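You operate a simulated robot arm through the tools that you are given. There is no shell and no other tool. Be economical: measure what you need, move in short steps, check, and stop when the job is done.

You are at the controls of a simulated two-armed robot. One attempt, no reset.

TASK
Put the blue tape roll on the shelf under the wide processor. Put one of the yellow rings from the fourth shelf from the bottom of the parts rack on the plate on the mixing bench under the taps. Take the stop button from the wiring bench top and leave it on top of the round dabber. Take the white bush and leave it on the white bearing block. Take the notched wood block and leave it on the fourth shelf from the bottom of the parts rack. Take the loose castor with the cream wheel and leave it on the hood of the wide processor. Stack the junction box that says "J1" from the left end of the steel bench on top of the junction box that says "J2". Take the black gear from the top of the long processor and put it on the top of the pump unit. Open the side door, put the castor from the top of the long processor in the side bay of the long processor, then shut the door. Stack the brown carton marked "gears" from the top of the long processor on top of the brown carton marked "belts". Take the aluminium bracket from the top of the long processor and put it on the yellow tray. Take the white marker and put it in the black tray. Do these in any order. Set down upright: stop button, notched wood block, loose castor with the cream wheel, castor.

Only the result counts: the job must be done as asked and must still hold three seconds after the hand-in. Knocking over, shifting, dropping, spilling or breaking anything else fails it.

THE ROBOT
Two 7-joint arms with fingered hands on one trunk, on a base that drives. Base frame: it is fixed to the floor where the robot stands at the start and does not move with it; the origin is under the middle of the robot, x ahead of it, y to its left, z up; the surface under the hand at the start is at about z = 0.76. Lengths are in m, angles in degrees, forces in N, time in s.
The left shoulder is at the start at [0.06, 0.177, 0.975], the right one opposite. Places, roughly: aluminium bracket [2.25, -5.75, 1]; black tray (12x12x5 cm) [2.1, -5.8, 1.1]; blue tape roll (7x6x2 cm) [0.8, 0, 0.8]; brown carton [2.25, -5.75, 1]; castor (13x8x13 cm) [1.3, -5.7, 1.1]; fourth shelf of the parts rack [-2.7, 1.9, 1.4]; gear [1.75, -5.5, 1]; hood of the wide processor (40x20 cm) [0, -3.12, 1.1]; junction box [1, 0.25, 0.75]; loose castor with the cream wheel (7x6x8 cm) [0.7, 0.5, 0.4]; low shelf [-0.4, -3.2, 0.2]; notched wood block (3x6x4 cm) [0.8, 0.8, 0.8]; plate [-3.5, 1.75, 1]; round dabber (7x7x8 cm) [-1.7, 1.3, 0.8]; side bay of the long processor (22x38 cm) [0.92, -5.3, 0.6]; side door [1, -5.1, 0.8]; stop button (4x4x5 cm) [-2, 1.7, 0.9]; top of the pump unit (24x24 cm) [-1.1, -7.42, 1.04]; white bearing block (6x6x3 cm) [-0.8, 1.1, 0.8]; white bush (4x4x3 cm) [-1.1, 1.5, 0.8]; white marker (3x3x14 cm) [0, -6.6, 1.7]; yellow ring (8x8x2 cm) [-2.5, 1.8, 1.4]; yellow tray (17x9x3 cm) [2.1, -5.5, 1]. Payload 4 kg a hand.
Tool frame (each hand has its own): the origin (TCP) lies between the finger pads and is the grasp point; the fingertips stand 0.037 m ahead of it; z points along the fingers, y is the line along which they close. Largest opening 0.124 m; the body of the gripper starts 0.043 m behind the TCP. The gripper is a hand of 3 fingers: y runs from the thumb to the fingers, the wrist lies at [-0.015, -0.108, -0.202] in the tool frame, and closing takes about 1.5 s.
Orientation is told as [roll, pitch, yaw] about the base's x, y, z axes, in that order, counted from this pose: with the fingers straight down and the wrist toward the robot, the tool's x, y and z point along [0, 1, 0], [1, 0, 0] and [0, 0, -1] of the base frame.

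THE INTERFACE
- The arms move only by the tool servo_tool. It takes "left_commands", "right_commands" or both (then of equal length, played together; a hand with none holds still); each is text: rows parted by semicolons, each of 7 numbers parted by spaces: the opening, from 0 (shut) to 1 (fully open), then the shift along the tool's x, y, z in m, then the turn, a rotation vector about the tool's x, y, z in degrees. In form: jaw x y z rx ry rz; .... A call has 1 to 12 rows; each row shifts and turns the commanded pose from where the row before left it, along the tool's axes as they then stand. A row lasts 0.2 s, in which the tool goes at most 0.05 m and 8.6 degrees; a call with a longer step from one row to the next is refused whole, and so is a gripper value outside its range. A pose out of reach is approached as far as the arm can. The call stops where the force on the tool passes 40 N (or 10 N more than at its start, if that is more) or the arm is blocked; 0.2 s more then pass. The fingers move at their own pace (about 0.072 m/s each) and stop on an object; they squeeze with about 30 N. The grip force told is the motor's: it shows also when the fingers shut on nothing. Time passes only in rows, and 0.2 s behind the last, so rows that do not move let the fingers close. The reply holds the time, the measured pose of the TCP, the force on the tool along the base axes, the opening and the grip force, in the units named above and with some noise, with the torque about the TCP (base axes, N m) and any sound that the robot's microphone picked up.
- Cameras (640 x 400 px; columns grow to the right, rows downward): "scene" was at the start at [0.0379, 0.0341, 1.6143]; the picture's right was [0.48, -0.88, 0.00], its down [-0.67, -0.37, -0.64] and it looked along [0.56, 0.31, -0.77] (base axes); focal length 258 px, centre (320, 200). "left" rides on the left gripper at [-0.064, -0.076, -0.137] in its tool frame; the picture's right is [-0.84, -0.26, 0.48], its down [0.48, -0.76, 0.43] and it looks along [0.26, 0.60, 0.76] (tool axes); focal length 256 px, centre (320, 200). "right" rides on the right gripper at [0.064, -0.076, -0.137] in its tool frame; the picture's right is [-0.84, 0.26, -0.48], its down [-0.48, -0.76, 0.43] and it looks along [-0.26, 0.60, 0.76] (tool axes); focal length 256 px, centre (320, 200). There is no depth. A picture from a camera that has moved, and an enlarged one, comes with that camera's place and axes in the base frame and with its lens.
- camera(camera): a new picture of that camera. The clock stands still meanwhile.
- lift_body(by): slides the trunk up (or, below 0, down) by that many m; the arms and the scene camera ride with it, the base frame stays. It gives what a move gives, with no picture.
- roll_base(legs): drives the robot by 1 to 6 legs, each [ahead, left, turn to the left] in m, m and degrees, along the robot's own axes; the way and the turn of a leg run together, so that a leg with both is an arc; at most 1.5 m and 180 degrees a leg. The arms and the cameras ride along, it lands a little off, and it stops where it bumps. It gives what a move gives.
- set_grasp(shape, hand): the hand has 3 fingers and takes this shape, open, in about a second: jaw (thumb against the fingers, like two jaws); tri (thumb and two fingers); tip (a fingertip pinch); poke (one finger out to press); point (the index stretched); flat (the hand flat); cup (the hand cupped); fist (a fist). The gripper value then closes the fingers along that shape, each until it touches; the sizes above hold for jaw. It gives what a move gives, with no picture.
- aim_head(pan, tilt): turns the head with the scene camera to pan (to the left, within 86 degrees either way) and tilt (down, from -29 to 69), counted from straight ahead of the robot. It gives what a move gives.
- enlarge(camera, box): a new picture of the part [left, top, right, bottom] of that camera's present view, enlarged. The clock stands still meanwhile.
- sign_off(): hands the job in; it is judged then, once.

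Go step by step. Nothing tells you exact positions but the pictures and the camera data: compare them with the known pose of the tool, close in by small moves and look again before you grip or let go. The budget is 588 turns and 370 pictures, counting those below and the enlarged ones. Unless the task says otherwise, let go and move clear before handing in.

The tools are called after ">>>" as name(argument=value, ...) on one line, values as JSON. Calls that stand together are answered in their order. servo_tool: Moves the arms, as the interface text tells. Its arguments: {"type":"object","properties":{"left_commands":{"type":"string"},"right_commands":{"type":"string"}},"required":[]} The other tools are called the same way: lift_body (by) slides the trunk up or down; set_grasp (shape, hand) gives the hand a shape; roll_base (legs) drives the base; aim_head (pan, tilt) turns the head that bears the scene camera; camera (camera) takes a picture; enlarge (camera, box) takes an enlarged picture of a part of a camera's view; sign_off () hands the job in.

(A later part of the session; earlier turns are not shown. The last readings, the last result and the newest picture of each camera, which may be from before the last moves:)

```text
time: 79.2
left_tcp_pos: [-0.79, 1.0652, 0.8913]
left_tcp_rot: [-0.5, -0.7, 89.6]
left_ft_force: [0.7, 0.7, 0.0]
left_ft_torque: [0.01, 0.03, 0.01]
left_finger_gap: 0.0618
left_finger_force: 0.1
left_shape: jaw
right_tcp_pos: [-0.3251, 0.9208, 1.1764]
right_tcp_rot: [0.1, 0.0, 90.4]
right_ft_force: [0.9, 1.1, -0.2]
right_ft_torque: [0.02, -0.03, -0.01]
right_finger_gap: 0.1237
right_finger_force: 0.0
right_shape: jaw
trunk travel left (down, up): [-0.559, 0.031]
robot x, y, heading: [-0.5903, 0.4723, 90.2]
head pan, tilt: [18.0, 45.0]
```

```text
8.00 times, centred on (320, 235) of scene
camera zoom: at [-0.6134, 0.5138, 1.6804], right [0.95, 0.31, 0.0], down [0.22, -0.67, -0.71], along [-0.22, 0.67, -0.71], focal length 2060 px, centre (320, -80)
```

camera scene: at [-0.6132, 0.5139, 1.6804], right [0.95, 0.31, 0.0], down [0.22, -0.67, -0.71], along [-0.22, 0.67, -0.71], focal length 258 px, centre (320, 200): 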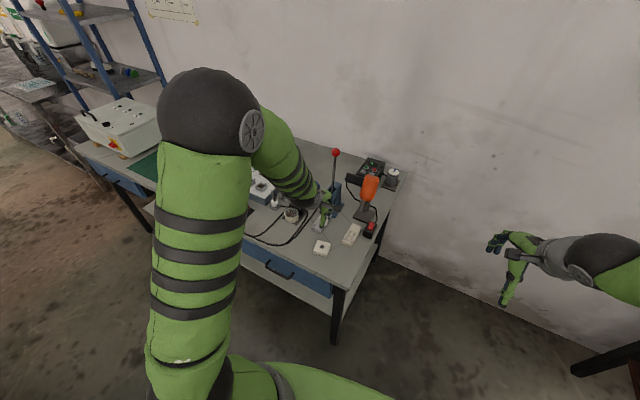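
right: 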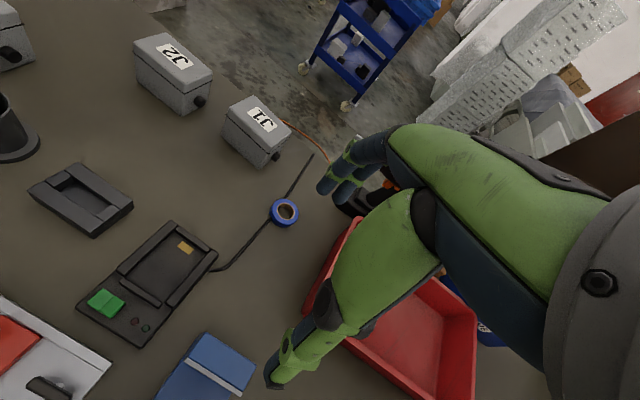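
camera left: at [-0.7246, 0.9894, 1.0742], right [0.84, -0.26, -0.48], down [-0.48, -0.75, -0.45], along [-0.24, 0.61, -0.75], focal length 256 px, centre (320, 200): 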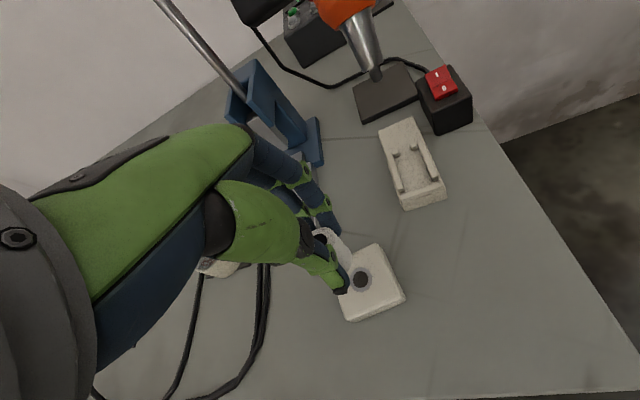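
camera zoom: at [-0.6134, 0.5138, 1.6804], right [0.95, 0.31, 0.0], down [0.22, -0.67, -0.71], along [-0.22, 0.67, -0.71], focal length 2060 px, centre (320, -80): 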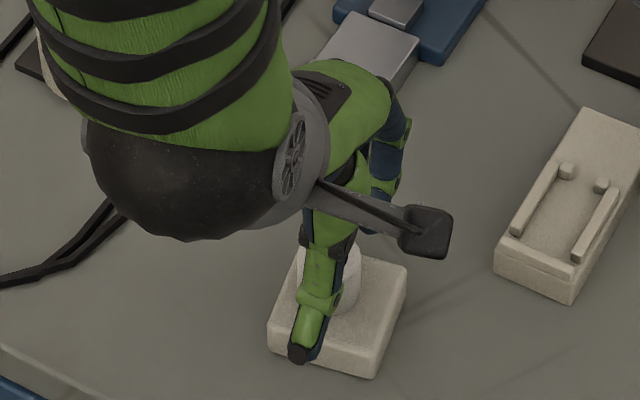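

Released. I raise the hand and verify the bush on the block.

>>> servo_tool(left_commands="0.6 0 0 -0.02 0 0 0;0.6 0 0 -0.04 0 0 0;0.7 0 0 -0.05 0 0 0;1 0 0 -0.05 0 0 0;1 0 -0.05 0 0 0 0;1 0 -0.05 0 0 0 0")

>>> enlarge(camera="scene", box=[280, 210, 360, 260])

```text
time: 80.7
left_tcp_pos: [-0.7937, 0.963, 1.0514]
left_tcp_rot: [-0.5, -0.7, 89.6]
left_ft_force: [0.4, -0.4, -0.5]
left_ft_torque: [-0.01, 0.0, 0.0]
left_finger_gap: 0.1234
left_finger_force: 0.0
left_shape: jaw
right_tcp_pos: [-0.3243, 0.9207, 1.1772]
right_tcp_rot: [0.1, -0.1, 90.5]
right_ft_force: [0.6, -0.7, -0.4]
right_ft_torque: [0.01, 0.02, 0.0]
right_finger_gap: 0.1233
right_finger_force: 0.0
right_shape: jaw
trunk travel left (down, up): [-0.559, 0.031]
robot x, y, heading: [-0.5918, 0.4688, 90.3]
head pan, tilt: [18.0, 45.0]
```

```text
8.00 times, centred on (320, 235) of scene
camera zoom: at [-0.6135, 0.5127, 1.6805], right [0.95, 0.31, 0.0], down [0.22, -0.67, -0.71], along [-0.22, 0.67, -0.71], focal length 2060 px, centre (320, -80)
```

zoom: 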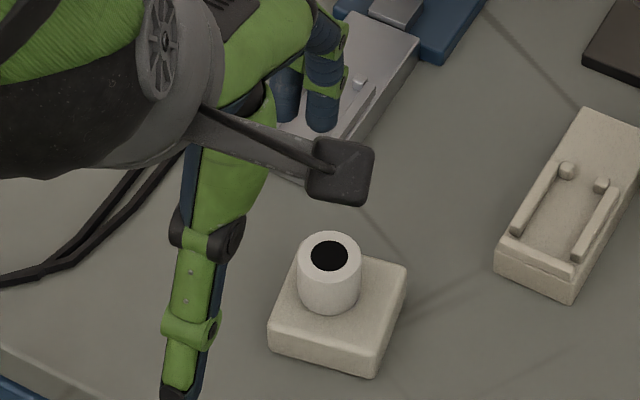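

The bush is on the bearing block. Next, the stop button and dabber: I raise the hand and drive left along the bench.

>>> servo_tool(left_commands="1 0 0 -0.05 0 0 0;1 0 0 -0.05 0 0 0")

>>> roll_base(legs=[[0.14, 0, 0], [0, 1.15, 0]])

>>> aim_head(pan=12, tilt=35)

>>> camera(camera="scene")

```text
time: 81.2
left_tcp_pos: [-0.7925, 0.9621, 1.1519]
left_tcp_rot: [-0.4, -0.8, 89.8]
left_ft_force: [1.1, -0.1, 0.8]
left_ft_torque: [0.02, 0.04, 0.01]
left_finger_gap: 0.1239
left_finger_force: 0.0
left_shape: jaw
right_tcp_pos: [-0.3232, 0.9195, 1.1759]
right_tcp_rot: [0.1, 0.0, 90.4]
right_ft_force: [0.1, 0.5, -1.2]
right_ft_torque: [0.02, 0.06, 0.01]
right_finger_gap: 0.1238
right_finger_force: 0.0
right_shape: jaw
trunk travel left (down, up): [-0.559, 0.031]
robot x, y, heading: [-0.5884, 0.469, 90.4]
head pan, tilt: [18.0, 45.0]
```

```text
time: 88.0
left_tcp_pos: [-1.9372, 1.1073, 1.1518]
left_tcp_rot: [-0.4, -0.7, 88.7]
left_ft_force: [-0.9, -1.0, 0.4]
left_ft_torque: [-0.02, -0.04, 0.0]
left_finger_gap: 0.1238
left_finger_force: 0.1
left_shape: jaw
right_tcp_pos: [-1.4689, 1.0574, 1.1759]
right_tcp_rot: [0.0, -0.2, 89.5]
right_ft_force: [0.7, 0.4, 0.7]
right_ft_torque: [-0.01, -0.03, -0.02]
right_finger_gap: 0.1239
right_finger_force: 0.1
right_shape: jaw
trunk travel left (down, up): [-0.559, 0.031]
robot x, y, heading: [-1.741, 0.6103, 89.3]
head pan, tilt: [18.0, 45.0]
```

```text
time: 88.8
left_tcp_pos: [-1.9375, 1.1077, 1.152]
left_tcp_rot: [-0.5, -0.7, 88.7]
left_ft_force: [0.4, -0.1, 0.0]
left_ft_torque: [-0.01, 0.03, 0.02]
left_finger_gap: 0.1239
left_finger_force: 0.0
left_shape: jaw
right_tcp_pos: [-1.4684, 1.0574, 1.1758]
right_tcp_rot: [0.1, -0.1, 89.5]
right_ft_force: [-0.2, 0.6, -0.2]
right_ft_torque: [-0.02, 0.01, 0.02]
right_finger_gap: 0.1239
right_finger_force: 0.1
right_shape: jaw
trunk travel left (down, up): [-0.559, 0.031]
robot x, y, heading: [-1.7363, 0.6106, 89.4]
head pan, tilt: [12.0, 35.0]
```

```text
312 pictures are left
camera scene: at [-1.7566, 0.6643, 1.6952], right [0.98, 0.2, 0.0], down [0.11, -0.56, -0.82], along [-0.16, 0.8, -0.57], focal length 258 px, centre (320, 200)
```

scene: 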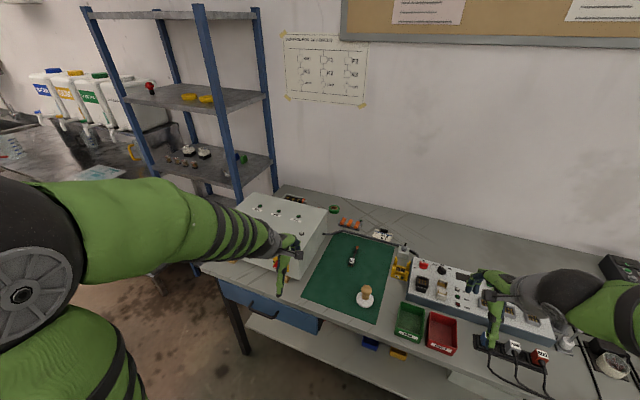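

>>> enlarge(camera="scene", box=[230, 170, 470, 320])

>>> enlarge(camera="scene", box=[80, 0, 320, 150])

>>> enlarge(camera="scene", box=[0, 60, 200, 210])

```text
2.67 times, centred on (350, 245) of scene
camera zoom: at [-1.7566, 0.6643, 1.6952], right [0.98, 0.2, 0.0], down [0.11, -0.56, -0.82], along [-0.16, 0.8, -0.57], focal length 687 px, centre (240, 80)
```

zoom: 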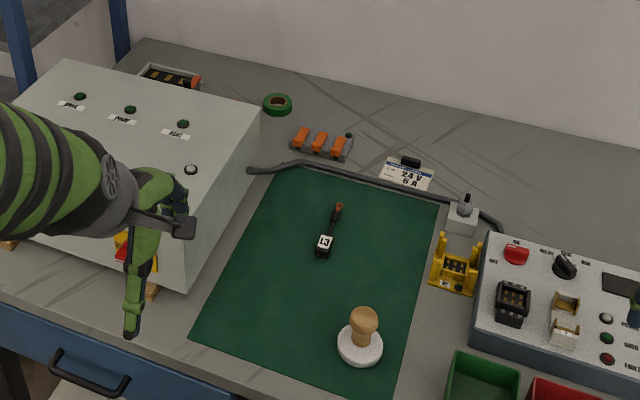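

```text
2.67 times, centred on (200, 75) of scene
camera zoom: at [-1.7566, 0.6643, 1.6952], right [0.98, 0.2, 0.0], down [0.11, -0.56, -0.82], along [-0.16, 0.8, -0.57], focal length 687 px, centre (640, 533)
```

zoom: 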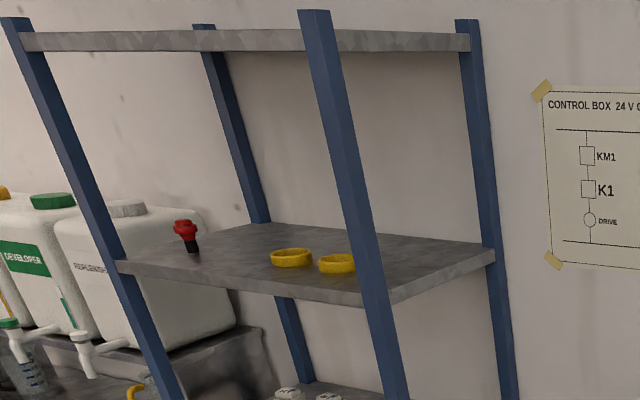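

```text
2.67 times, centred on (100, 135) of scene
camera zoom: at [-1.7566, 0.6643, 1.6952], right [0.98, 0.2, 0.0], down [0.11, -0.56, -0.82], along [-0.16, 0.8, -0.57], focal length 687 px, centre (907, 373)
```

zoom: 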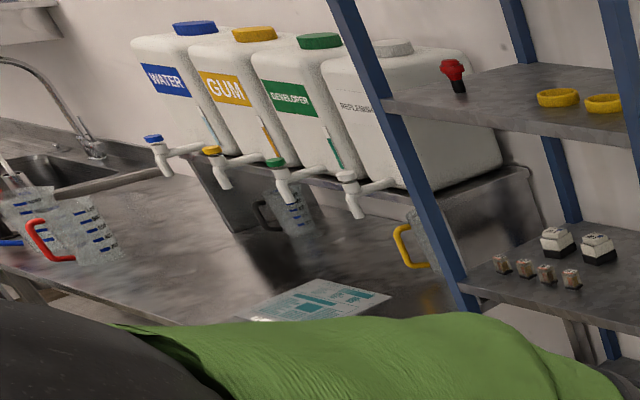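

The stop button must be behind the white control box, near (-2.0, 1.74). I see how far forward the base can go here, stepping ahead.

>>> roll_base(legs=[[0.12, 0, 0.6]])

>>> aim_head(pan=15, tilt=35)

>>> camera(camera="scene")

```text
time: 90.0
left_tcp_pos: [-1.9418, 1.2265, 1.1505]
left_tcp_rot: [-0.5, -0.6, 89.3]
left_ft_force: [-0.2, 0.5, -0.2]
left_ft_torque: [0.0, 0.04, -0.01]
left_finger_gap: 0.1237
left_finger_force: 0.1
left_shape: jaw
right_tcp_pos: [-1.4718, 1.182, 1.1746]
right_tcp_rot: [0.1, 0.0, 90.1]
right_ft_force: [0.4, 1.3, 0.0]
right_ft_torque: [-0.06, 0.0, 0.0]
right_finger_gap: 0.1235
right_finger_force: 0.1
right_shape: jaw
trunk travel left (down, up): [-0.559, 0.031]
robot x, y, heading: [-1.7408, 0.7336, 90.0]
head pan, tilt: [12.0, 35.0]
```

```text
time: 90.6
left_tcp_pos: [-1.9408, 1.2254, 1.1513]
left_tcp_rot: [-0.6, -0.8, 89.3]
left_ft_force: [0.0, 0.6, 0.4]
left_ft_torque: [0.0, -0.02, 0.0]
left_finger_gap: 0.124
left_finger_force: 0.0
left_shape: jaw
right_tcp_pos: [-1.4719, 1.1789, 1.1758]
right_tcp_rot: [0.1, -0.1, 90.1]
right_ft_force: [0.1, -0.9, -0.3]
right_ft_torque: [-0.01, -0.02, -0.02]
right_finger_gap: 0.1235
right_finger_force: 0.0
right_shape: jaw
trunk travel left (down, up): [-0.559, 0.031]
robot x, y, heading: [-1.7357, 0.7309, 90.1]
head pan, tilt: [15.0, 35.0]
```

```text
308 pictures are left
camera scene: at [-1.761, 0.7828, 1.6953], right [0.97, 0.26, 0.0], down [0.15, -0.55, -0.82], along [-0.21, 0.79, -0.57], focal length 258 px, centre (320, 200)
```

scene: 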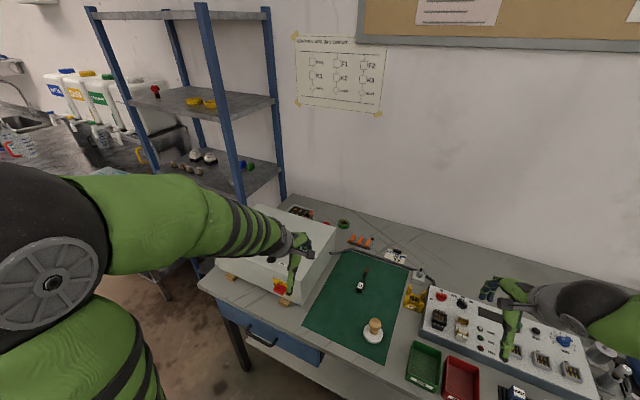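

>>> roll_base(legs=[[0.1, 0, 0]])

>>> enlarge(camera="scene", box=[220, 190, 460, 340])

>>> camera(camera="left")

```text
time: 91.8
left_tcp_pos: [-1.9412, 1.3276, 1.1502]
left_tcp_rot: [-0.4, -0.7, 89.3]
left_ft_force: [-0.8, 0.7, 0.0]
left_ft_torque: [-0.01, 0.0, -0.03]
left_finger_gap: 0.1237
left_finger_force: 0.1
left_shape: jaw
right_tcp_pos: [-1.4722, 1.2826, 1.1741]
right_tcp_rot: [0.1, 0.1, 90.1]
right_ft_force: [0.2, 0.4, 0.0]
right_ft_torque: [-0.03, -0.01, 0.02]
right_finger_gap: 0.1239
right_finger_force: 0.2
right_shape: jaw
trunk travel left (down, up): [-0.559, 0.031]
robot x, y, heading: [-1.736, 0.8342, 90.0]
head pan, tilt: [15.0, 35.0]
```

```text
2.67 times, centred on (340, 265) of scene
camera zoom: at [-1.7611, 0.8852, 1.6952], right [0.97, 0.26, 0.0], down [0.15, -0.56, -0.82], along [-0.21, 0.79, -0.57], focal length 687 px, centre (267, 27)
```

zoom: 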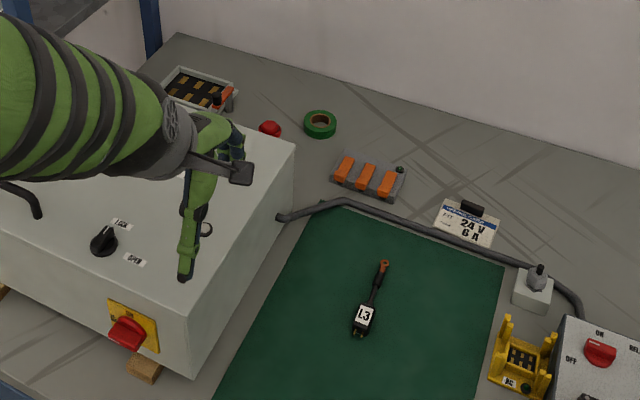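

```text
306 pictures are left
camera left: at [-1.8788, 1.2478, 1.2878], right [0.84, -0.26, -0.48], down [-0.49, -0.75, -0.45], along [-0.24, 0.61, -0.76], focal length 256 px, centre (320, 200)
```

left: 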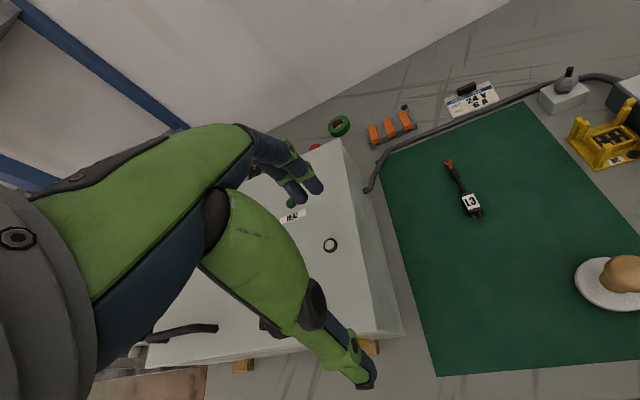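

The base fits under this bench. The button's red cap is visible behind the box at about (-1.985, 1.743). I shift right and a little forward so the arm passes right of the box.

>>> roll_base(legs=[[0.0, -0.12, 0], [0.05, 0, 0]])

>>> lift_body(by=0.03)

>>> servo_tool(left_commands="1 0 0.05 0 0 0 0;1 0 0.05 0 0 0 0;1 0 0.05 0 0 0 -8;1 0 0.05 0 0 0 -8;1 0 0.03 0 0 0 -8;1 0 0.03 0.03 0 0 -8;1 0 0 0 0 0 -4;1 0 0 0 0 0 0")

>>> camera(camera="left")

>>> camera(camera="scene")

```text
time: 93.5
left_tcp_pos: [-1.8201, 1.377, 1.1502]
left_tcp_rot: [-0.5, -0.7, 89.3]
left_ft_force: [-0.4, 0.0, -0.6]
left_ft_torque: [0.01, -0.02, 0.02]
left_finger_gap: 0.1237
left_finger_force: 0.1
left_shape: jaw
right_tcp_pos: [-1.3519, 1.3307, 1.1744]
right_tcp_rot: [0.1, 0.0, 90.1]
right_ft_force: [-0.2, 0.7, -0.3]
right_ft_torque: [0.01, -0.05, -0.02]
right_finger_gap: 0.1235
right_finger_force: 0.1
right_shape: jaw
trunk travel left (down, up): [-0.559, 0.031]
robot x, y, heading: [-1.6204, 0.8828, 89.9]
head pan, tilt: [15.0, 35.0]
```

```text
time: 94.3
left_tcp_pos: [-1.8201, 1.3756, 1.182]
left_tcp_rot: [-0.4, -0.7, 89.3]
left_ft_force: [0.4, -1.0, -0.9]
left_ft_torque: [-0.03, -0.02, -0.03]
left_finger_gap: 0.1237
left_finger_force: 0.0
left_shape: jaw
right_tcp_pos: [-1.3518, 1.3298, 1.2045]
right_tcp_rot: [0.1, 0.1, 90.0]
right_ft_force: [1.0, -0.2, -0.7]
right_ft_torque: [-0.01, -0.01, 0.01]
right_finger_gap: 0.1239
right_finger_force: 0.1
right_shape: jaw
trunk travel left (down, up): [-0.589, 0.001]
robot x, y, heading: [-1.6195, 0.8831, 90.1]
head pan, tilt: [15.0, 35.0]
```

```text
time: 96.1
left_tcp_pos: [-1.8457, 1.6303, 1.1536]
left_tcp_rot: [-0.8, -0.3, 125.3]
left_ft_force: [0.6, 0.5, 0.7]
left_ft_torque: [0.02, -0.03, -0.01]
left_finger_gap: 0.1236
left_finger_force: 0.1
left_shape: jaw
right_tcp_pos: [-1.3512, 1.3304, 1.2056]
right_tcp_rot: [0.0, 0.1, 90.0]
right_ft_force: [-0.5, 0.7, -0.8]
right_ft_torque: [-0.01, -0.02, 0.0]
right_finger_gap: 0.1242
right_finger_force: 0.1
right_shape: jaw
trunk travel left (down, up): [-0.589, 0.001]
robot x, y, heading: [-1.6166, 0.8826, 90.0]
head pan, tilt: [15.0, 35.0]
```

```text
305 pictures are left
camera left: at [-1.7494, 1.604, 1.2919], right [0.84, 0.28, -0.47], down [0.05, -0.89, -0.44], along [-0.55, 0.35, -0.76], focal length 256 px, centre (320, 200)
```

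left: 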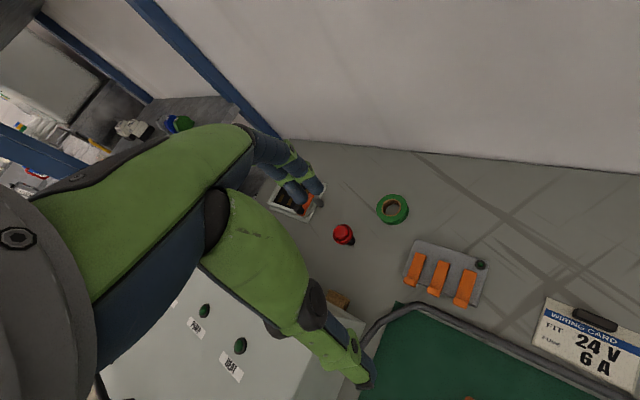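

```text
304 pictures are left
camera scene: at [-1.641, 0.9334, 1.7252], right [0.97, 0.26, 0.0], down [0.15, -0.55, -0.82], along [-0.21, 0.79, -0.57], focal length 258 px, centre (320, 200)
```

scene: 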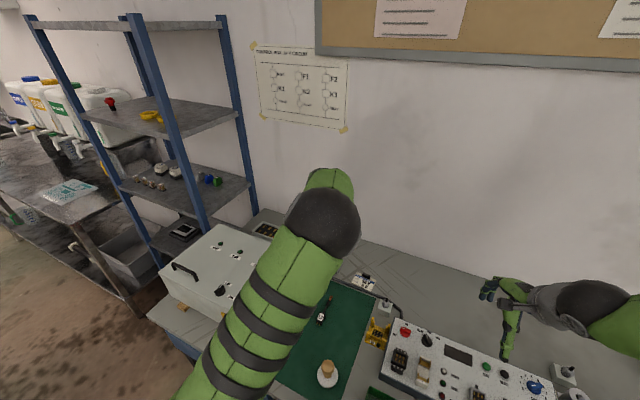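

Button at (-1.987, 1.735). I move above it with jaws part open.

>>> servo_tool(left_commands="0.75 0.014 0.0415 0 0 0 0;0.75 0.014 0.0415 0.02 0 0 0;0.75 0.014 0.0415 0.02 0 0 0;0.75 0.014 0.0415 0.02 0 0 0;0.75 0 0 0.05 0 0 0;0.75 0 0 0 0 0 0")

>>> camera(camera="left")

>>> camera(camera="right")

```text
time: 97.5
left_tcp_pos: [-1.9861, 1.7359, 1.0445]
left_tcp_rot: [-0.8, -0.4, 125.3]
left_ft_force: [0.0, 0.2, -0.3]
left_ft_torque: [0.03, 0.01, 0.02]
left_finger_gap: 0.0933
left_finger_force: 0.1
left_shape: jaw
right_tcp_pos: [-1.3523, 1.3292, 1.2059]
right_tcp_rot: [0.0, -0.1, 90.1]
right_ft_force: [0.3, 0.5, 0.4]
right_ft_torque: [0.02, -0.01, -0.01]
right_finger_gap: 0.1236
right_finger_force: 0.0
right_shape: jaw
trunk travel left (down, up): [-0.589, 0.001]
robot x, y, heading: [-1.6184, 0.8811, 90.3]
head pan, tilt: [15.0, 35.0]
```

```text
303 pictures are left
camera left: at [-1.89, 1.7086, 1.1818], right [0.84, 0.28, -0.47], down [0.05, -0.89, -0.45], along [-0.55, 0.35, -0.76], focal length 256 px, centre (320, 200)
```

left: 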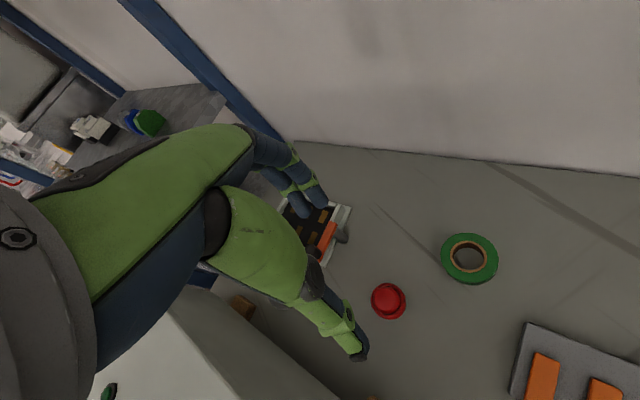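

```text
302 pictures are left
camera right: at [-1.4155, 1.2536, 1.3418], right [0.84, 0.26, 0.48], down [0.48, -0.76, -0.44], along [0.25, 0.6, -0.76], focal length 256 px, centre (320, 200)
```

right: 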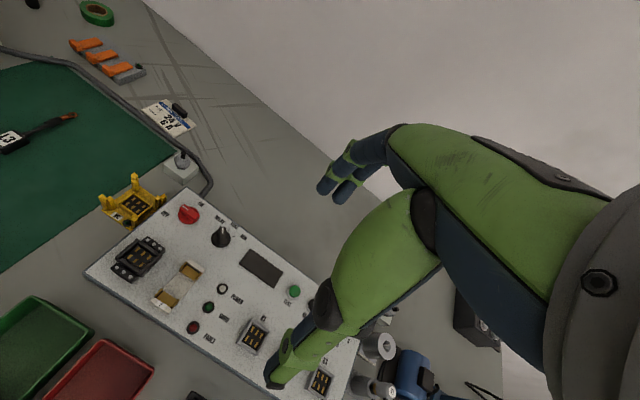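

>>> servo_tool(left_commands="0.75 0.002 -0.004 0.04 0 0 0;0.75 0 0 0.04 0 0 0;0.75 0 0 0.04 0 0 0;0.75 0 0 0.03 0 0 0;0.75 0 0 0 0 0 0")

>>> camera(camera="left")

```text
time: 98.7
left_tcp_pos: [-1.9839, 1.7342, 0.8933]
left_tcp_rot: [-0.7, -0.2, 125.2]
left_ft_force: [1.1, -0.8, -0.8]
left_ft_torque: [0.01, 0.02, -0.01]
left_finger_gap: 0.0932
left_finger_force: 0.1
left_shape: jaw
right_tcp_pos: [-1.3524, 1.3285, 1.2064]
right_tcp_rot: [0.1, 0.1, 90.0]
right_ft_force: [-0.1, 0.6, 0.0]
right_ft_torque: [-0.02, 0.01, -0.03]
right_finger_gap: 0.1238
right_finger_force: 0.0
right_shape: jaw
trunk travel left (down, up): [-0.589, 0.001]
robot x, y, heading: [-1.6201, 0.882, 90.0]
head pan, tilt: [15.0, 35.0]
```

```text
301 pictures are left
camera left: at [-1.888, 1.7067, 1.0317], right [0.84, 0.28, -0.47], down [0.05, -0.89, -0.45], along [-0.55, 0.35, -0.76], focal length 256 px, centre (320, 200)
```

left: 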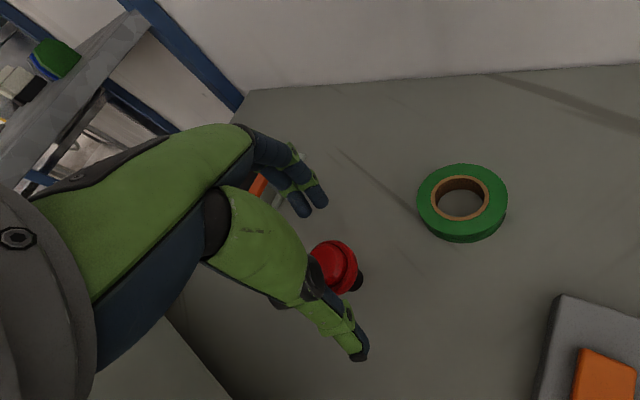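

>>> servo_tool(left_commands="0.75 0 0 0.026 0 0 0;0.6 0 0 0 0 0 0;0.4 0 0 0 0 0 0;0.2 0 0 0 0 0 0;0 0 0 0 0 0 0;0 0 0 0 0 0 0;0 0 0 0 0 0 0")

>>> camera(camera="left")

```text
time: 100.3
left_tcp_pos: [-1.9832, 1.7326, 0.8694]
left_tcp_rot: [-0.9, -0.4, 125.3]
left_ft_force: [-0.1, -0.2, -0.5]
left_ft_torque: [0.0, -0.01, 0.02]
left_finger_gap: 0.0184
left_finger_force: 30.0
left_shape: jaw
right_tcp_pos: [-1.3506, 1.3302, 1.2056]
right_tcp_rot: [0.1, 0.0, 90.0]
right_ft_force: [0.1, -0.1, 0.3]
right_ft_torque: [-0.01, -0.01, -0.03]
right_finger_gap: 0.1239
right_finger_force: 0.1
right_shape: jaw
trunk travel left (down, up): [-0.589, 0.001]
robot x, y, heading: [-1.6173, 0.8824, 89.9]
head pan, tilt: [15.0, 35.0]
```

```text
300 pictures are left
camera left: at [-1.8878, 1.7068, 1.0061], right [0.84, 0.28, -0.47], down [0.05, -0.89, -0.45], along [-0.55, 0.35, -0.76], focal length 256 px, centre (320, 200)
```

left: 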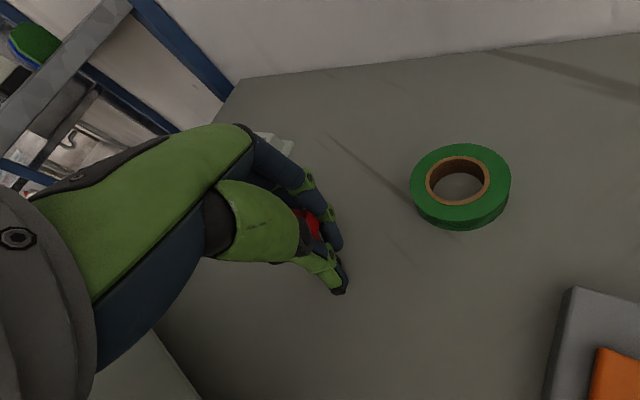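

>>> servo_tool(left_commands="0 0 0 -0.02 0 0 0;0 0 0 -0.04 0 0 0;0 0 0 -0.05 0 0 0;0 0 0 -0.05 0 0 0;0 -0.014 -0.0415 -0.02 0 0 0;0 -0.014 -0.0415 0 0 0 0;0 0 -0.0415 0 0 0 5;0 0 -0.0415 0 0 0 5;0 0 0 0 0 0 0")

>>> camera(camera="left")

>>> camera(camera="right")

```text
time: 102.3
left_tcp_pos: [-1.8691, 1.6104, 1.0488]
left_tcp_rot: [-0.7, -0.4, 115.1]
left_ft_force: [0.0, -0.7, -1.8]
left_ft_torque: [-0.02, 0.02, -0.01]
left_finger_gap: 0.0183
left_finger_force: 29.6
left_shape: jaw
right_tcp_pos: [-1.3519, 1.3301, 1.2067]
right_tcp_rot: [0.1, 0.0, 90.1]
right_ft_force: [0.1, 0.6, 0.1]
right_ft_torque: [0.0, 0.02, 0.02]
right_finger_gap: 0.1239
right_finger_force: 0.1
right_shape: jaw
trunk travel left (down, up): [-0.589, 0.001]
robot x, y, heading: [-1.6183, 0.877, 90.2]
head pan, tilt: [15.0, 35.0]
```

```text
299 pictures are left
camera left: at [-1.779, 1.5662, 1.1861], right [0.87, 0.13, -0.47], down [-0.11, -0.89, -0.45], along [-0.48, 0.44, -0.76], focal length 256 px, centre (320, 200)
```

left: 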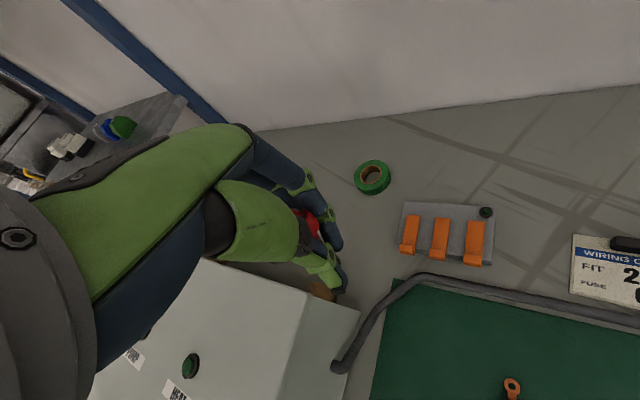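

```text
298 pictures are left
camera right: at [-1.4154, 1.2544, 1.3415], right [0.84, 0.26, 0.48], down [0.48, -0.76, -0.44], along [0.25, 0.6, -0.76], focal length 256 px, centre (320, 200)
```

right: 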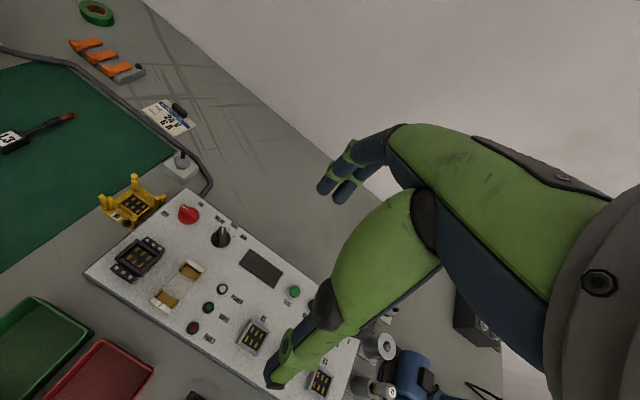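

The button is held. I back off and inspect the dabber closely.

>>> roll_base(legs=[[-0.26, 0.0, 0]])

>>> servo_tool(left_commands="0 0 0 -0.03 0 0 8;0 0 0 0 0 0 8;0 0 0 0 0 0 8;0 0 0 0 0 0 0")

>>> aim_head(pan=10, tilt=50)

>>> camera(camera="scene")

>>> camera(camera="left")

```text
time: 104.1
left_tcp_pos: [-1.8676, 1.3527, 1.0498]
left_tcp_rot: [-0.7, -0.6, 115.1]
left_ft_force: [0.5, -0.2, 0.2]
left_ft_torque: [0.02, -0.03, 0.0]
left_finger_gap: 0.0183
left_finger_force: 30.2
left_shape: jaw
right_tcp_pos: [-1.3512, 1.0717, 1.206]
right_tcp_rot: [0.1, -0.1, 89.8]
right_ft_force: [0.0, 0.0, 0.0]
right_ft_torque: [0.01, 0.01, 0.01]
right_finger_gap: 0.1237
right_finger_force: 0.1
right_shape: jaw
trunk travel left (down, up): [-0.589, 0.001]
robot x, y, heading: [-1.6176, 0.6237, 89.8]
head pan, tilt: [15.0, 35.0]
```

```text
time: 105.1
left_tcp_pos: [-1.8663, 1.3539, 1.0788]
left_tcp_rot: [-0.5, -0.7, 91.0]
left_ft_force: [-0.6, -0.2, -0.9]
left_ft_torque: [0.0, 0.01, 0.01]
left_finger_gap: 0.0182
left_finger_force: 30.3
left_shape: jaw
right_tcp_pos: [-1.3503, 1.0734, 1.2048]
right_tcp_rot: [0.1, -0.1, 89.9]
right_ft_force: [-0.4, 0.1, 0.3]
right_ft_torque: [0.02, 0.0, -0.03]
right_finger_gap: 0.1235
right_finger_force: 0.1
right_shape: jaw
trunk travel left (down, up): [-0.589, 0.001]
robot x, y, heading: [-1.6201, 0.6237, 89.9]
head pan, tilt: [15.0, 35.0]
```

```text
time: 105.9
left_tcp_pos: [-1.8673, 1.3536, 1.0784]
left_tcp_rot: [-0.5, -0.7, 91.1]
left_ft_force: [-1.1, -0.4, 0.1]
left_ft_torque: [0.03, 0.02, -0.01]
left_finger_gap: 0.0178
left_finger_force: 30.5
left_shape: jaw
right_tcp_pos: [-1.3501, 1.0715, 1.2064]
right_tcp_rot: [0.1, 0.1, 89.9]
right_ft_force: [-0.6, -0.2, -0.2]
right_ft_torque: [0.01, 0.02, 0.0]
right_finger_gap: 0.1237
right_finger_force: 0.0
right_shape: jaw
trunk travel left (down, up): [-0.589, 0.001]
robot x, y, heading: [-1.6203, 0.6239, 89.7]
head pan, tilt: [10.0, 50.0]
```

```text
297 pictures are left
camera scene: at [-1.6315, 0.6667, 1.7036], right [0.99, 0.17, 0.0], down [0.13, -0.75, -0.64], along [-0.11, 0.63, -0.77], focal length 258 px, centre (320, 200)
```

scene: 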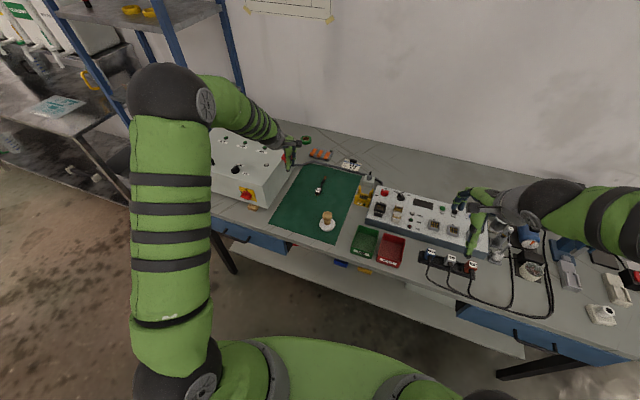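

```text
296 pictures are left
camera left: at [-1.8026, 1.2762, 1.2156], right [0.85, -0.23, -0.48], down [-0.46, -0.76, -0.45], along [-0.26, 0.6, -0.76], focal length 256 px, centre (320, 200)
```

left: 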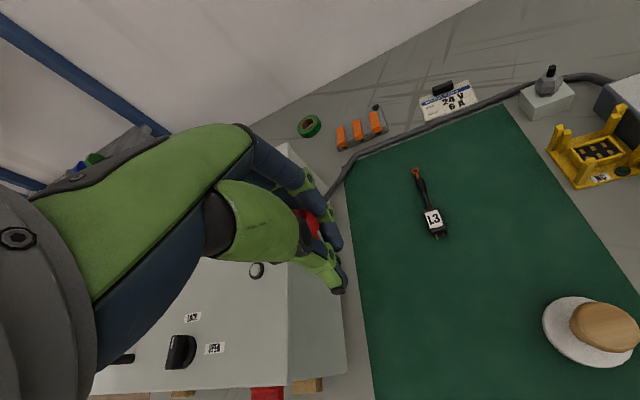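

>>> enlarge(camera="scene", box=[295, 195, 359, 243])

>>> enlarge(camera="scene", box=[265, 130, 325, 175])

```text
8.33 times, centred on (327, 219) of scene
camera zoom: at [-1.6315, 0.6667, 1.7036], right [0.99, 0.17, 0.0], down [0.13, -0.75, -0.64], along [-0.11, 0.63, -0.77], focal length 2146 px, centre (262, 42)
```

zoom: 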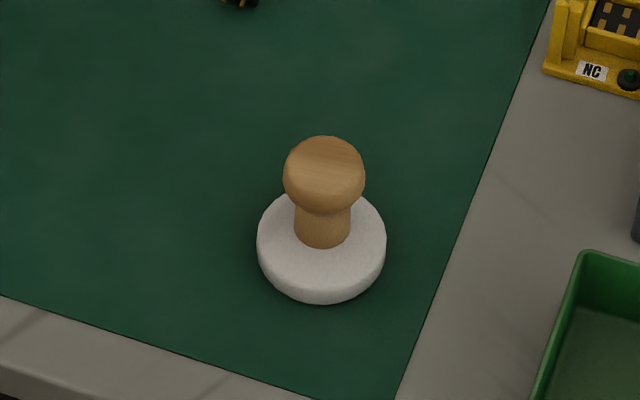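

```text
8.89 times, centred on (295, 152) of scene
camera zoom: at [-1.6315, 0.6667, 1.7036], right [0.99, 0.17, 0.0], down [0.13, -0.75, -0.64], along [-0.11, 0.63, -0.77], focal length 2289 px, centre (542, 622)
```

zoom: 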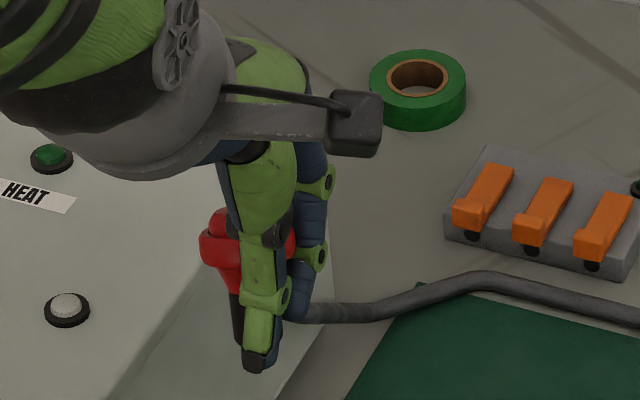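

The dabber's flat wooden top is at (-1.706, 1.263), z≈0.894. I bring the button above it.

>>> servo_tool(left_commands="0 -0.034 -0.019 0 0 0 0;0 -0.034 -0.019 0 0 0 0;0 -0.034 -0.019 0 0 0 0;0 -0.034 -0.019 0 0 0 0;0 -0.034 -0.019 0.02 0 0 0;0 0 0 0.04 0 0 0;0 0 0 0 0 0 0")

>>> enlarge(camera="scene", box=[285, 170, 365, 230])

>>> servo_tool(right_commands="1 0 0 0.05 0 0 0;1 0 0 0.05 0 0 0;1 0 0 0 0 0 -8;1 0 0 0 0 0 -8;1 0 0 0 0 0 -8;1 0 0 0 0 0 -8")

>>> camera(camera="right")

```text
time: 107.5
left_tcp_pos: [-1.6962, 1.2611, 1.02]
left_tcp_rot: [-0.5, -0.7, 91.1]
left_ft_force: [0.2, -0.7, -0.9]
left_ft_torque: [0.0, 0.01, 0.02]
left_finger_gap: 0.0178
left_finger_force: 30.0
left_shape: jaw
right_tcp_pos: [-1.3511, 1.0725, 1.2066]
right_tcp_rot: [0.0, -0.1, 89.9]
right_ft_force: [0.2, -0.3, -0.4]
right_ft_torque: [0.01, 0.01, -0.01]
right_finger_gap: 0.1238
right_finger_force: 0.0
right_shape: jaw
trunk travel left (down, up): [-0.589, 0.001]
robot x, y, heading: [-1.621, 0.6263, 89.9]
head pan, tilt: [10.0, 50.0]
```

```text
6.67 times, centred on (325, 200) of scene
camera zoom: at [-1.631, 0.6657, 1.7036], right [0.99, 0.17, 0.0], down [0.13, -0.75, -0.64], along [-0.11, 0.63, -0.77], focal length 1717 px, centre (287, 200)
```

zoom: 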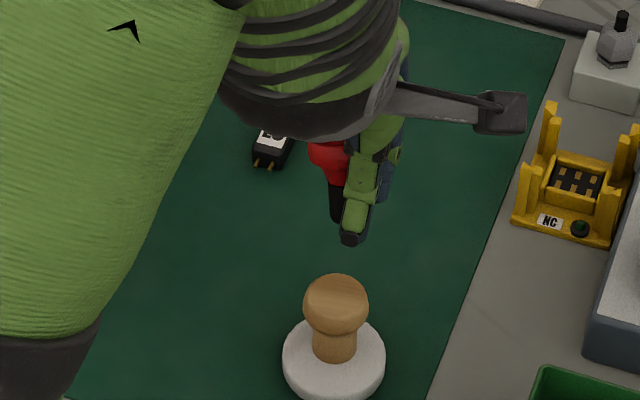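

```text
time: 109.1
left_tcp_pos: [-1.6939, 1.2625, 1.0185]
left_tcp_rot: [-0.4, -0.7, 91.0]
left_ft_force: [0.0, -0.3, -0.3]
left_ft_torque: [-0.01, 0.01, 0.02]
left_finger_gap: 0.0178
left_finger_force: 29.7
left_shape: jaw
right_tcp_pos: [-1.4196, 1.0776, 1.1313]
right_tcp_rot: [-2.1, -3.0, 132.2]
right_ft_force: [0.5, -0.9, -0.3]
right_ft_torque: [-0.01, 0.01, -0.02]
right_finger_gap: 0.1238
right_finger_force: 0.0
right_shape: jaw
trunk travel left (down, up): [-0.589, 0.001]
robot x, y, heading: [-1.6194, 0.6245, 89.9]
head pan, tilt: [10.0, 50.0]
stopped in row 6 (right hand): the arm was blocked; the commanded pose is now the measured one
```

```text
292 pictures are left
camera right: at [-1.4155, 0.9712, 1.26], right [0.45, 0.72, 0.53], down [0.86, -0.21, -0.46], along [-0.22, 0.66, -0.72], focal length 256 px, centre (320, 200)
```

right: 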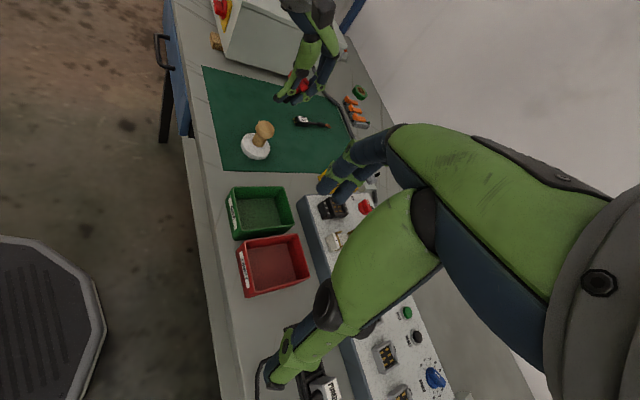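

>>> enlarge(camera="right", box=[230, 50, 350, 170])

```text
3.33 times, centred on (290, 110) of right
camera zoom: at [-1.4155, 0.9712, 1.26], right [0.45, 0.72, 0.53], down [0.86, -0.21, -0.46], along [-0.22, 0.66, -0.72], focal length 853 px, centre (420, 500)
```

zoom: 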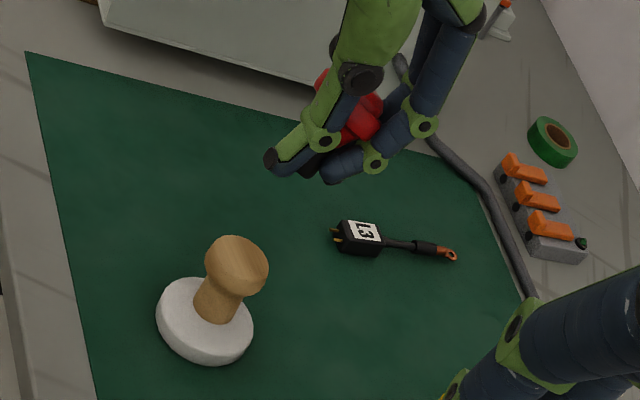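

The button's base is about 8 cm above the dabber top and nearly aligned. I lower most of the way and look.

>>> servo_tool(left_commands="0 0.004 0.004 0.03 0 0 0;0 0 0 0.03 0 0 0;0 0 0 0 0 0 0")

>>> enlarge(camera="right", box=[230, 80, 310, 160])

>>> enlarge(camera="scene", box=[295, 185, 365, 235])

```text
time: 109.9
left_tcp_pos: [-1.6994, 1.2668, 0.96]
left_tcp_rot: [-0.5, -0.7, 91.1]
left_ft_force: [-0.2, 0.1, -0.2]
left_ft_torque: [0.02, 0.02, -0.02]
left_finger_gap: 0.0176
left_finger_force: 29.9
left_shape: jaw
right_tcp_pos: [-1.4202, 1.0782, 1.13]
right_tcp_rot: [-2.1, -2.8, 132.1]
right_ft_force: [-0.1, 0.5, 0.5]
right_ft_torque: [-0.01, 0.02, 0.02]
right_finger_gap: 0.1238
right_finger_force: 0.1
right_shape: jaw
trunk travel left (down, up): [-0.589, 0.001]
robot x, y, heading: [-1.6207, 0.6206, 89.8]
head pan, tilt: [10.0, 50.0]
```

```text
5.00 times, centred on (270, 120) of right
camera zoom: at [-1.4159, 0.9714, 1.2599], right [0.45, 0.72, 0.53], down [0.86, -0.21, -0.45], along [-0.22, 0.66, -0.72], focal length 1280 px, centre (570, 600)
```

zoom: 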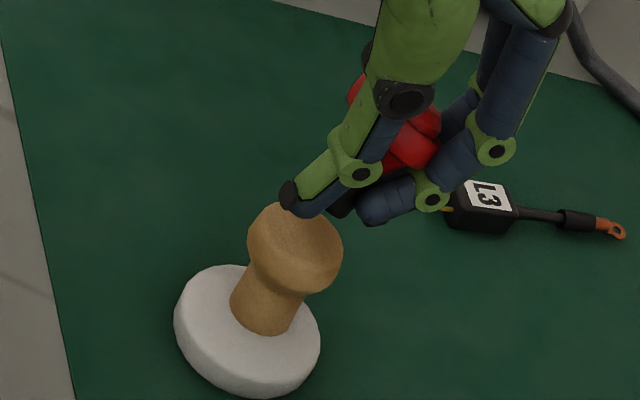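

```text
8.00 times, centred on (330, 210) of scene
camera zoom: at [-1.6313, 0.6665, 1.7036], right [0.99, 0.17, 0.0], down [0.13, -0.75, -0.64], along [-0.11, 0.63, -0.77], focal length 2060 px, centre (240, 120)
```

zoom: 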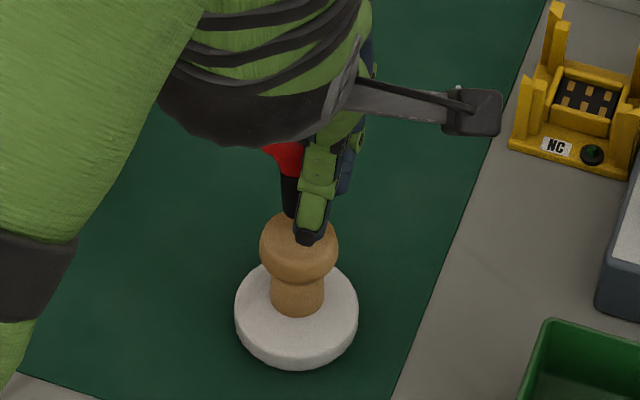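

The button is about 1 cm too far back; I correct by (+4 mm, -9 mm) and lower more.

>>> servo_tool(left_commands="0 -0.004 -0.009 0.008 0 0 0;0 0 0 0 0 0 0")

>>> enlarge(camera="right", box=[230, 80, 310, 160])

>>> enlarge(camera="scene", box=[295, 185, 365, 235])

```text
time: 110.5
left_tcp_pos: [-1.6953, 1.2581, 0.9505]
left_tcp_rot: [-0.5, -0.7, 91.1]
left_ft_force: [0.5, -1.3, -1.0]
left_ft_torque: [-0.02, 0.01, -0.01]
left_finger_gap: 0.0176
left_finger_force: 29.6
left_shape: jaw
right_tcp_pos: [-1.4206, 1.0777, 1.1305]
right_tcp_rot: [-2.1, -2.9, 132.1]
right_ft_force: [-0.4, 1.6, -0.7]
right_ft_torque: [0.01, -0.02, 0.01]
right_finger_gap: 0.124
right_finger_force: 0.0
right_shape: jaw
trunk travel left (down, up): [-0.589, 0.001]
robot x, y, heading: [-1.6185, 0.625, 89.7]
head pan, tilt: [10.0, 50.0]
```

```text
5.00 times, centred on (270, 120) of right
camera zoom: at [-1.416, 0.9716, 1.2599], right [0.45, 0.72, 0.53], down [0.86, -0.21, -0.45], along [-0.22, 0.66, -0.72], focal length 1280 px, centre (570, 600)
```

zoom: 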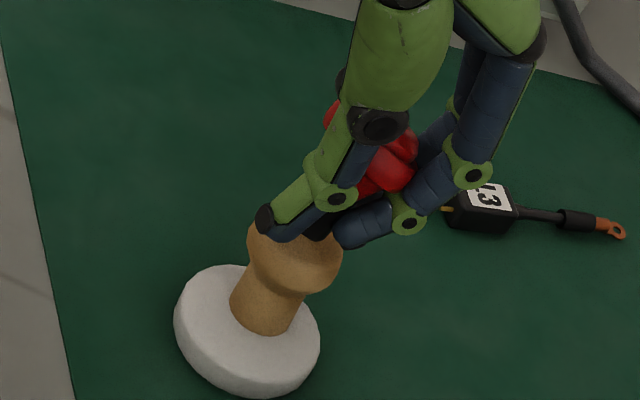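

```text
8.00 times, centred on (330, 210) of scene
camera zoom: at [-1.6315, 0.6668, 1.7035], right [0.99, 0.17, 0.0], down [0.13, -0.76, -0.64], along [-0.11, 0.63, -0.77], focal length 2060 px, centre (240, 120)
```

zoom: 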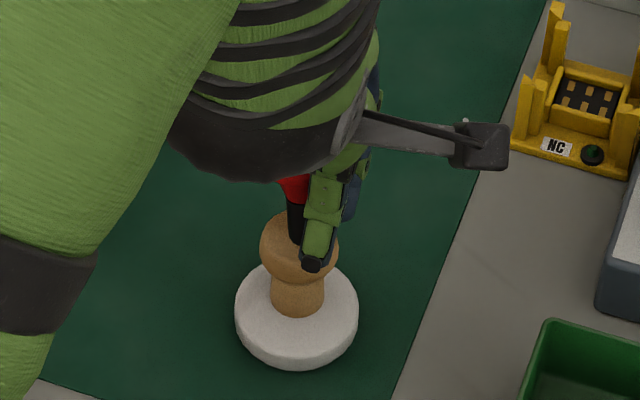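

>>> servo_tool(left_commands="0 0 0 0.004 0 0 0;0 0 0 0 0 0 0")

>>> servo_tool(left_commands="0 0 0 0.003 0 0 0;0 0 0 0 0 0 0")

>>> enlarge(camera="right", box=[230, 80, 310, 160])

```text
time: 111.1
left_tcp_pos: [-1.6948, 1.2573, 0.9468]
left_tcp_rot: [-0.5, -0.7, 91.1]
left_ft_force: [-0.1, 0.3, -0.3]
left_ft_torque: [-0.01, -0.03, 0.0]
left_finger_gap: 0.0175
left_finger_force: 30.2
left_shape: jaw
right_tcp_pos: [-1.4209, 1.0781, 1.1297]
right_tcp_rot: [-2.0, -2.8, 132.2]
right_ft_force: [0.0, 0.0, -0.1]
right_ft_torque: [0.01, 0.02, 0.0]
right_finger_gap: 0.1239
right_finger_force: 0.0
right_shape: jaw
trunk travel left (down, up): [-0.589, 0.001]
robot x, y, heading: [-1.6158, 0.6239, 89.7]
head pan, tilt: [10.0, 50.0]
```

```text
time: 111.7
left_tcp_pos: [-1.6956, 1.258, 0.9441]
left_tcp_rot: [-0.5, -0.8, 91.1]
left_ft_force: [0.3, 0.0, -0.4]
left_ft_torque: [-0.05, 0.03, 0.01]
left_finger_gap: 0.0175
left_finger_force: 30.1
left_shape: jaw
right_tcp_pos: [-1.4205, 1.0793, 1.1307]
right_tcp_rot: [-2.1, -2.9, 132.1]
right_ft_force: [-0.4, 0.8, 0.1]
right_ft_torque: [-0.01, -0.01, -0.04]
right_finger_gap: 0.124
right_finger_force: 0.0
right_shape: jaw
trunk travel left (down, up): [-0.589, 0.001]
robot x, y, heading: [-1.6217, 0.6259, 89.9]
head pan, tilt: [10.0, 50.0]
```

```text
5.00 times, centred on (270, 120) of right
camera zoom: at [-1.4159, 0.9715, 1.2599], right [0.45, 0.72, 0.53], down [0.86, -0.21, -0.45], along [-0.22, 0.66, -0.72], focal length 1280 px, centre (570, 600)
```

zoom: 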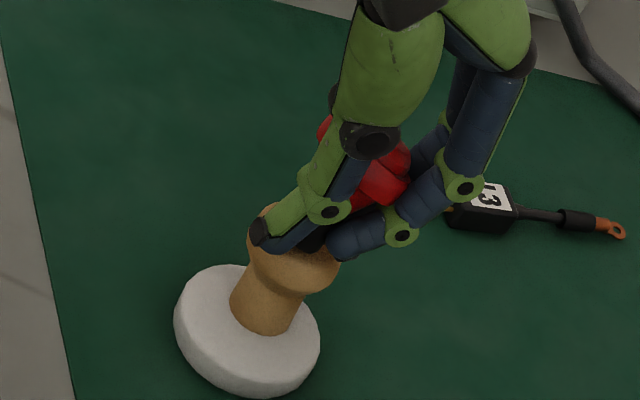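

>>> servo_tool(left_commands="0 0 0 0.003 0 0 0;0 0 0 0 0 0 0")

>>> servo_tool(left_commands="0 0 0 0.003 0 0 0;0 0 0 0 0 0 0")

>>> servo_tool(left_commands="0 0 0 0.003 0 0 0;0 0 0 0 0 0 0")

```text
time: 112.3
left_tcp_pos: [-1.6939, 1.259, 0.9419]
left_tcp_rot: [-0.5, -0.7, 91.1]
left_ft_force: [0.1, 0.3, 1.6]
left_ft_torque: [-0.05, 0.04, 0.02]
left_finger_gap: 0.0179
left_finger_force: 29.7
left_shape: jaw
right_tcp_pos: [-1.4204, 1.0781, 1.131]
right_tcp_rot: [-2.0, -2.9, 132.1]
right_ft_force: [0.1, 0.2, 0.3]
right_ft_torque: [-0.02, 0.01, 0.0]
right_finger_gap: 0.1241
right_finger_force: 0.1
right_shape: jaw
trunk travel left (down, up): [-0.589, 0.001]
robot x, y, heading: [-1.6183, 0.6254, 89.7]
head pan, tilt: [10.0, 50.0]
```

```text
time: 112.9
left_tcp_pos: [-1.6937, 1.2584, 0.9391]
left_tcp_rot: [-0.4, -1.0, 91.1]
left_ft_force: [0.9, -2.0, 16.8]
left_ft_torque: [0.05, 0.04, 0.0]
left_finger_gap: 0.0175
left_finger_force: 29.7
left_shape: jaw
right_tcp_pos: [-1.4209, 1.0765, 1.1314]
right_tcp_rot: [-2.2, -3.0, 132.0]
right_ft_force: [-0.2, 1.1, -0.1]
right_ft_torque: [0.01, 0.0, -0.01]
right_finger_gap: 0.1238
right_finger_force: 0.0
right_shape: jaw
trunk travel left (down, up): [-0.589, 0.001]
robot x, y, heading: [-1.6187, 0.6209, 89.8]
head pan, tilt: [10.0, 50.0]
```

```text
time: 113.5
left_tcp_pos: [-1.6915, 1.2555, 0.9369]
left_tcp_rot: [-0.5, -0.8, 91.0]
left_ft_force: [5.9, -5.8, 28.1]
left_ft_torque: [0.07, -0.05, -0.04]
left_finger_gap: 0.0162
left_finger_force: 29.5
left_shape: jaw
right_tcp_pos: [-1.4194, 1.077, 1.1321]
right_tcp_rot: [-2.2, -3.0, 132.1]
right_ft_force: [-0.3, 0.4, 0.5]
right_ft_torque: [-0.04, -0.01, -0.01]
right_finger_gap: 0.1236
right_finger_force: 0.0
right_shape: jaw
trunk travel left (down, up): [-0.589, 0.001]
robot x, y, heading: [-1.6206, 0.6261, 89.6]
head pan, tilt: [10.0, 50.0]
```

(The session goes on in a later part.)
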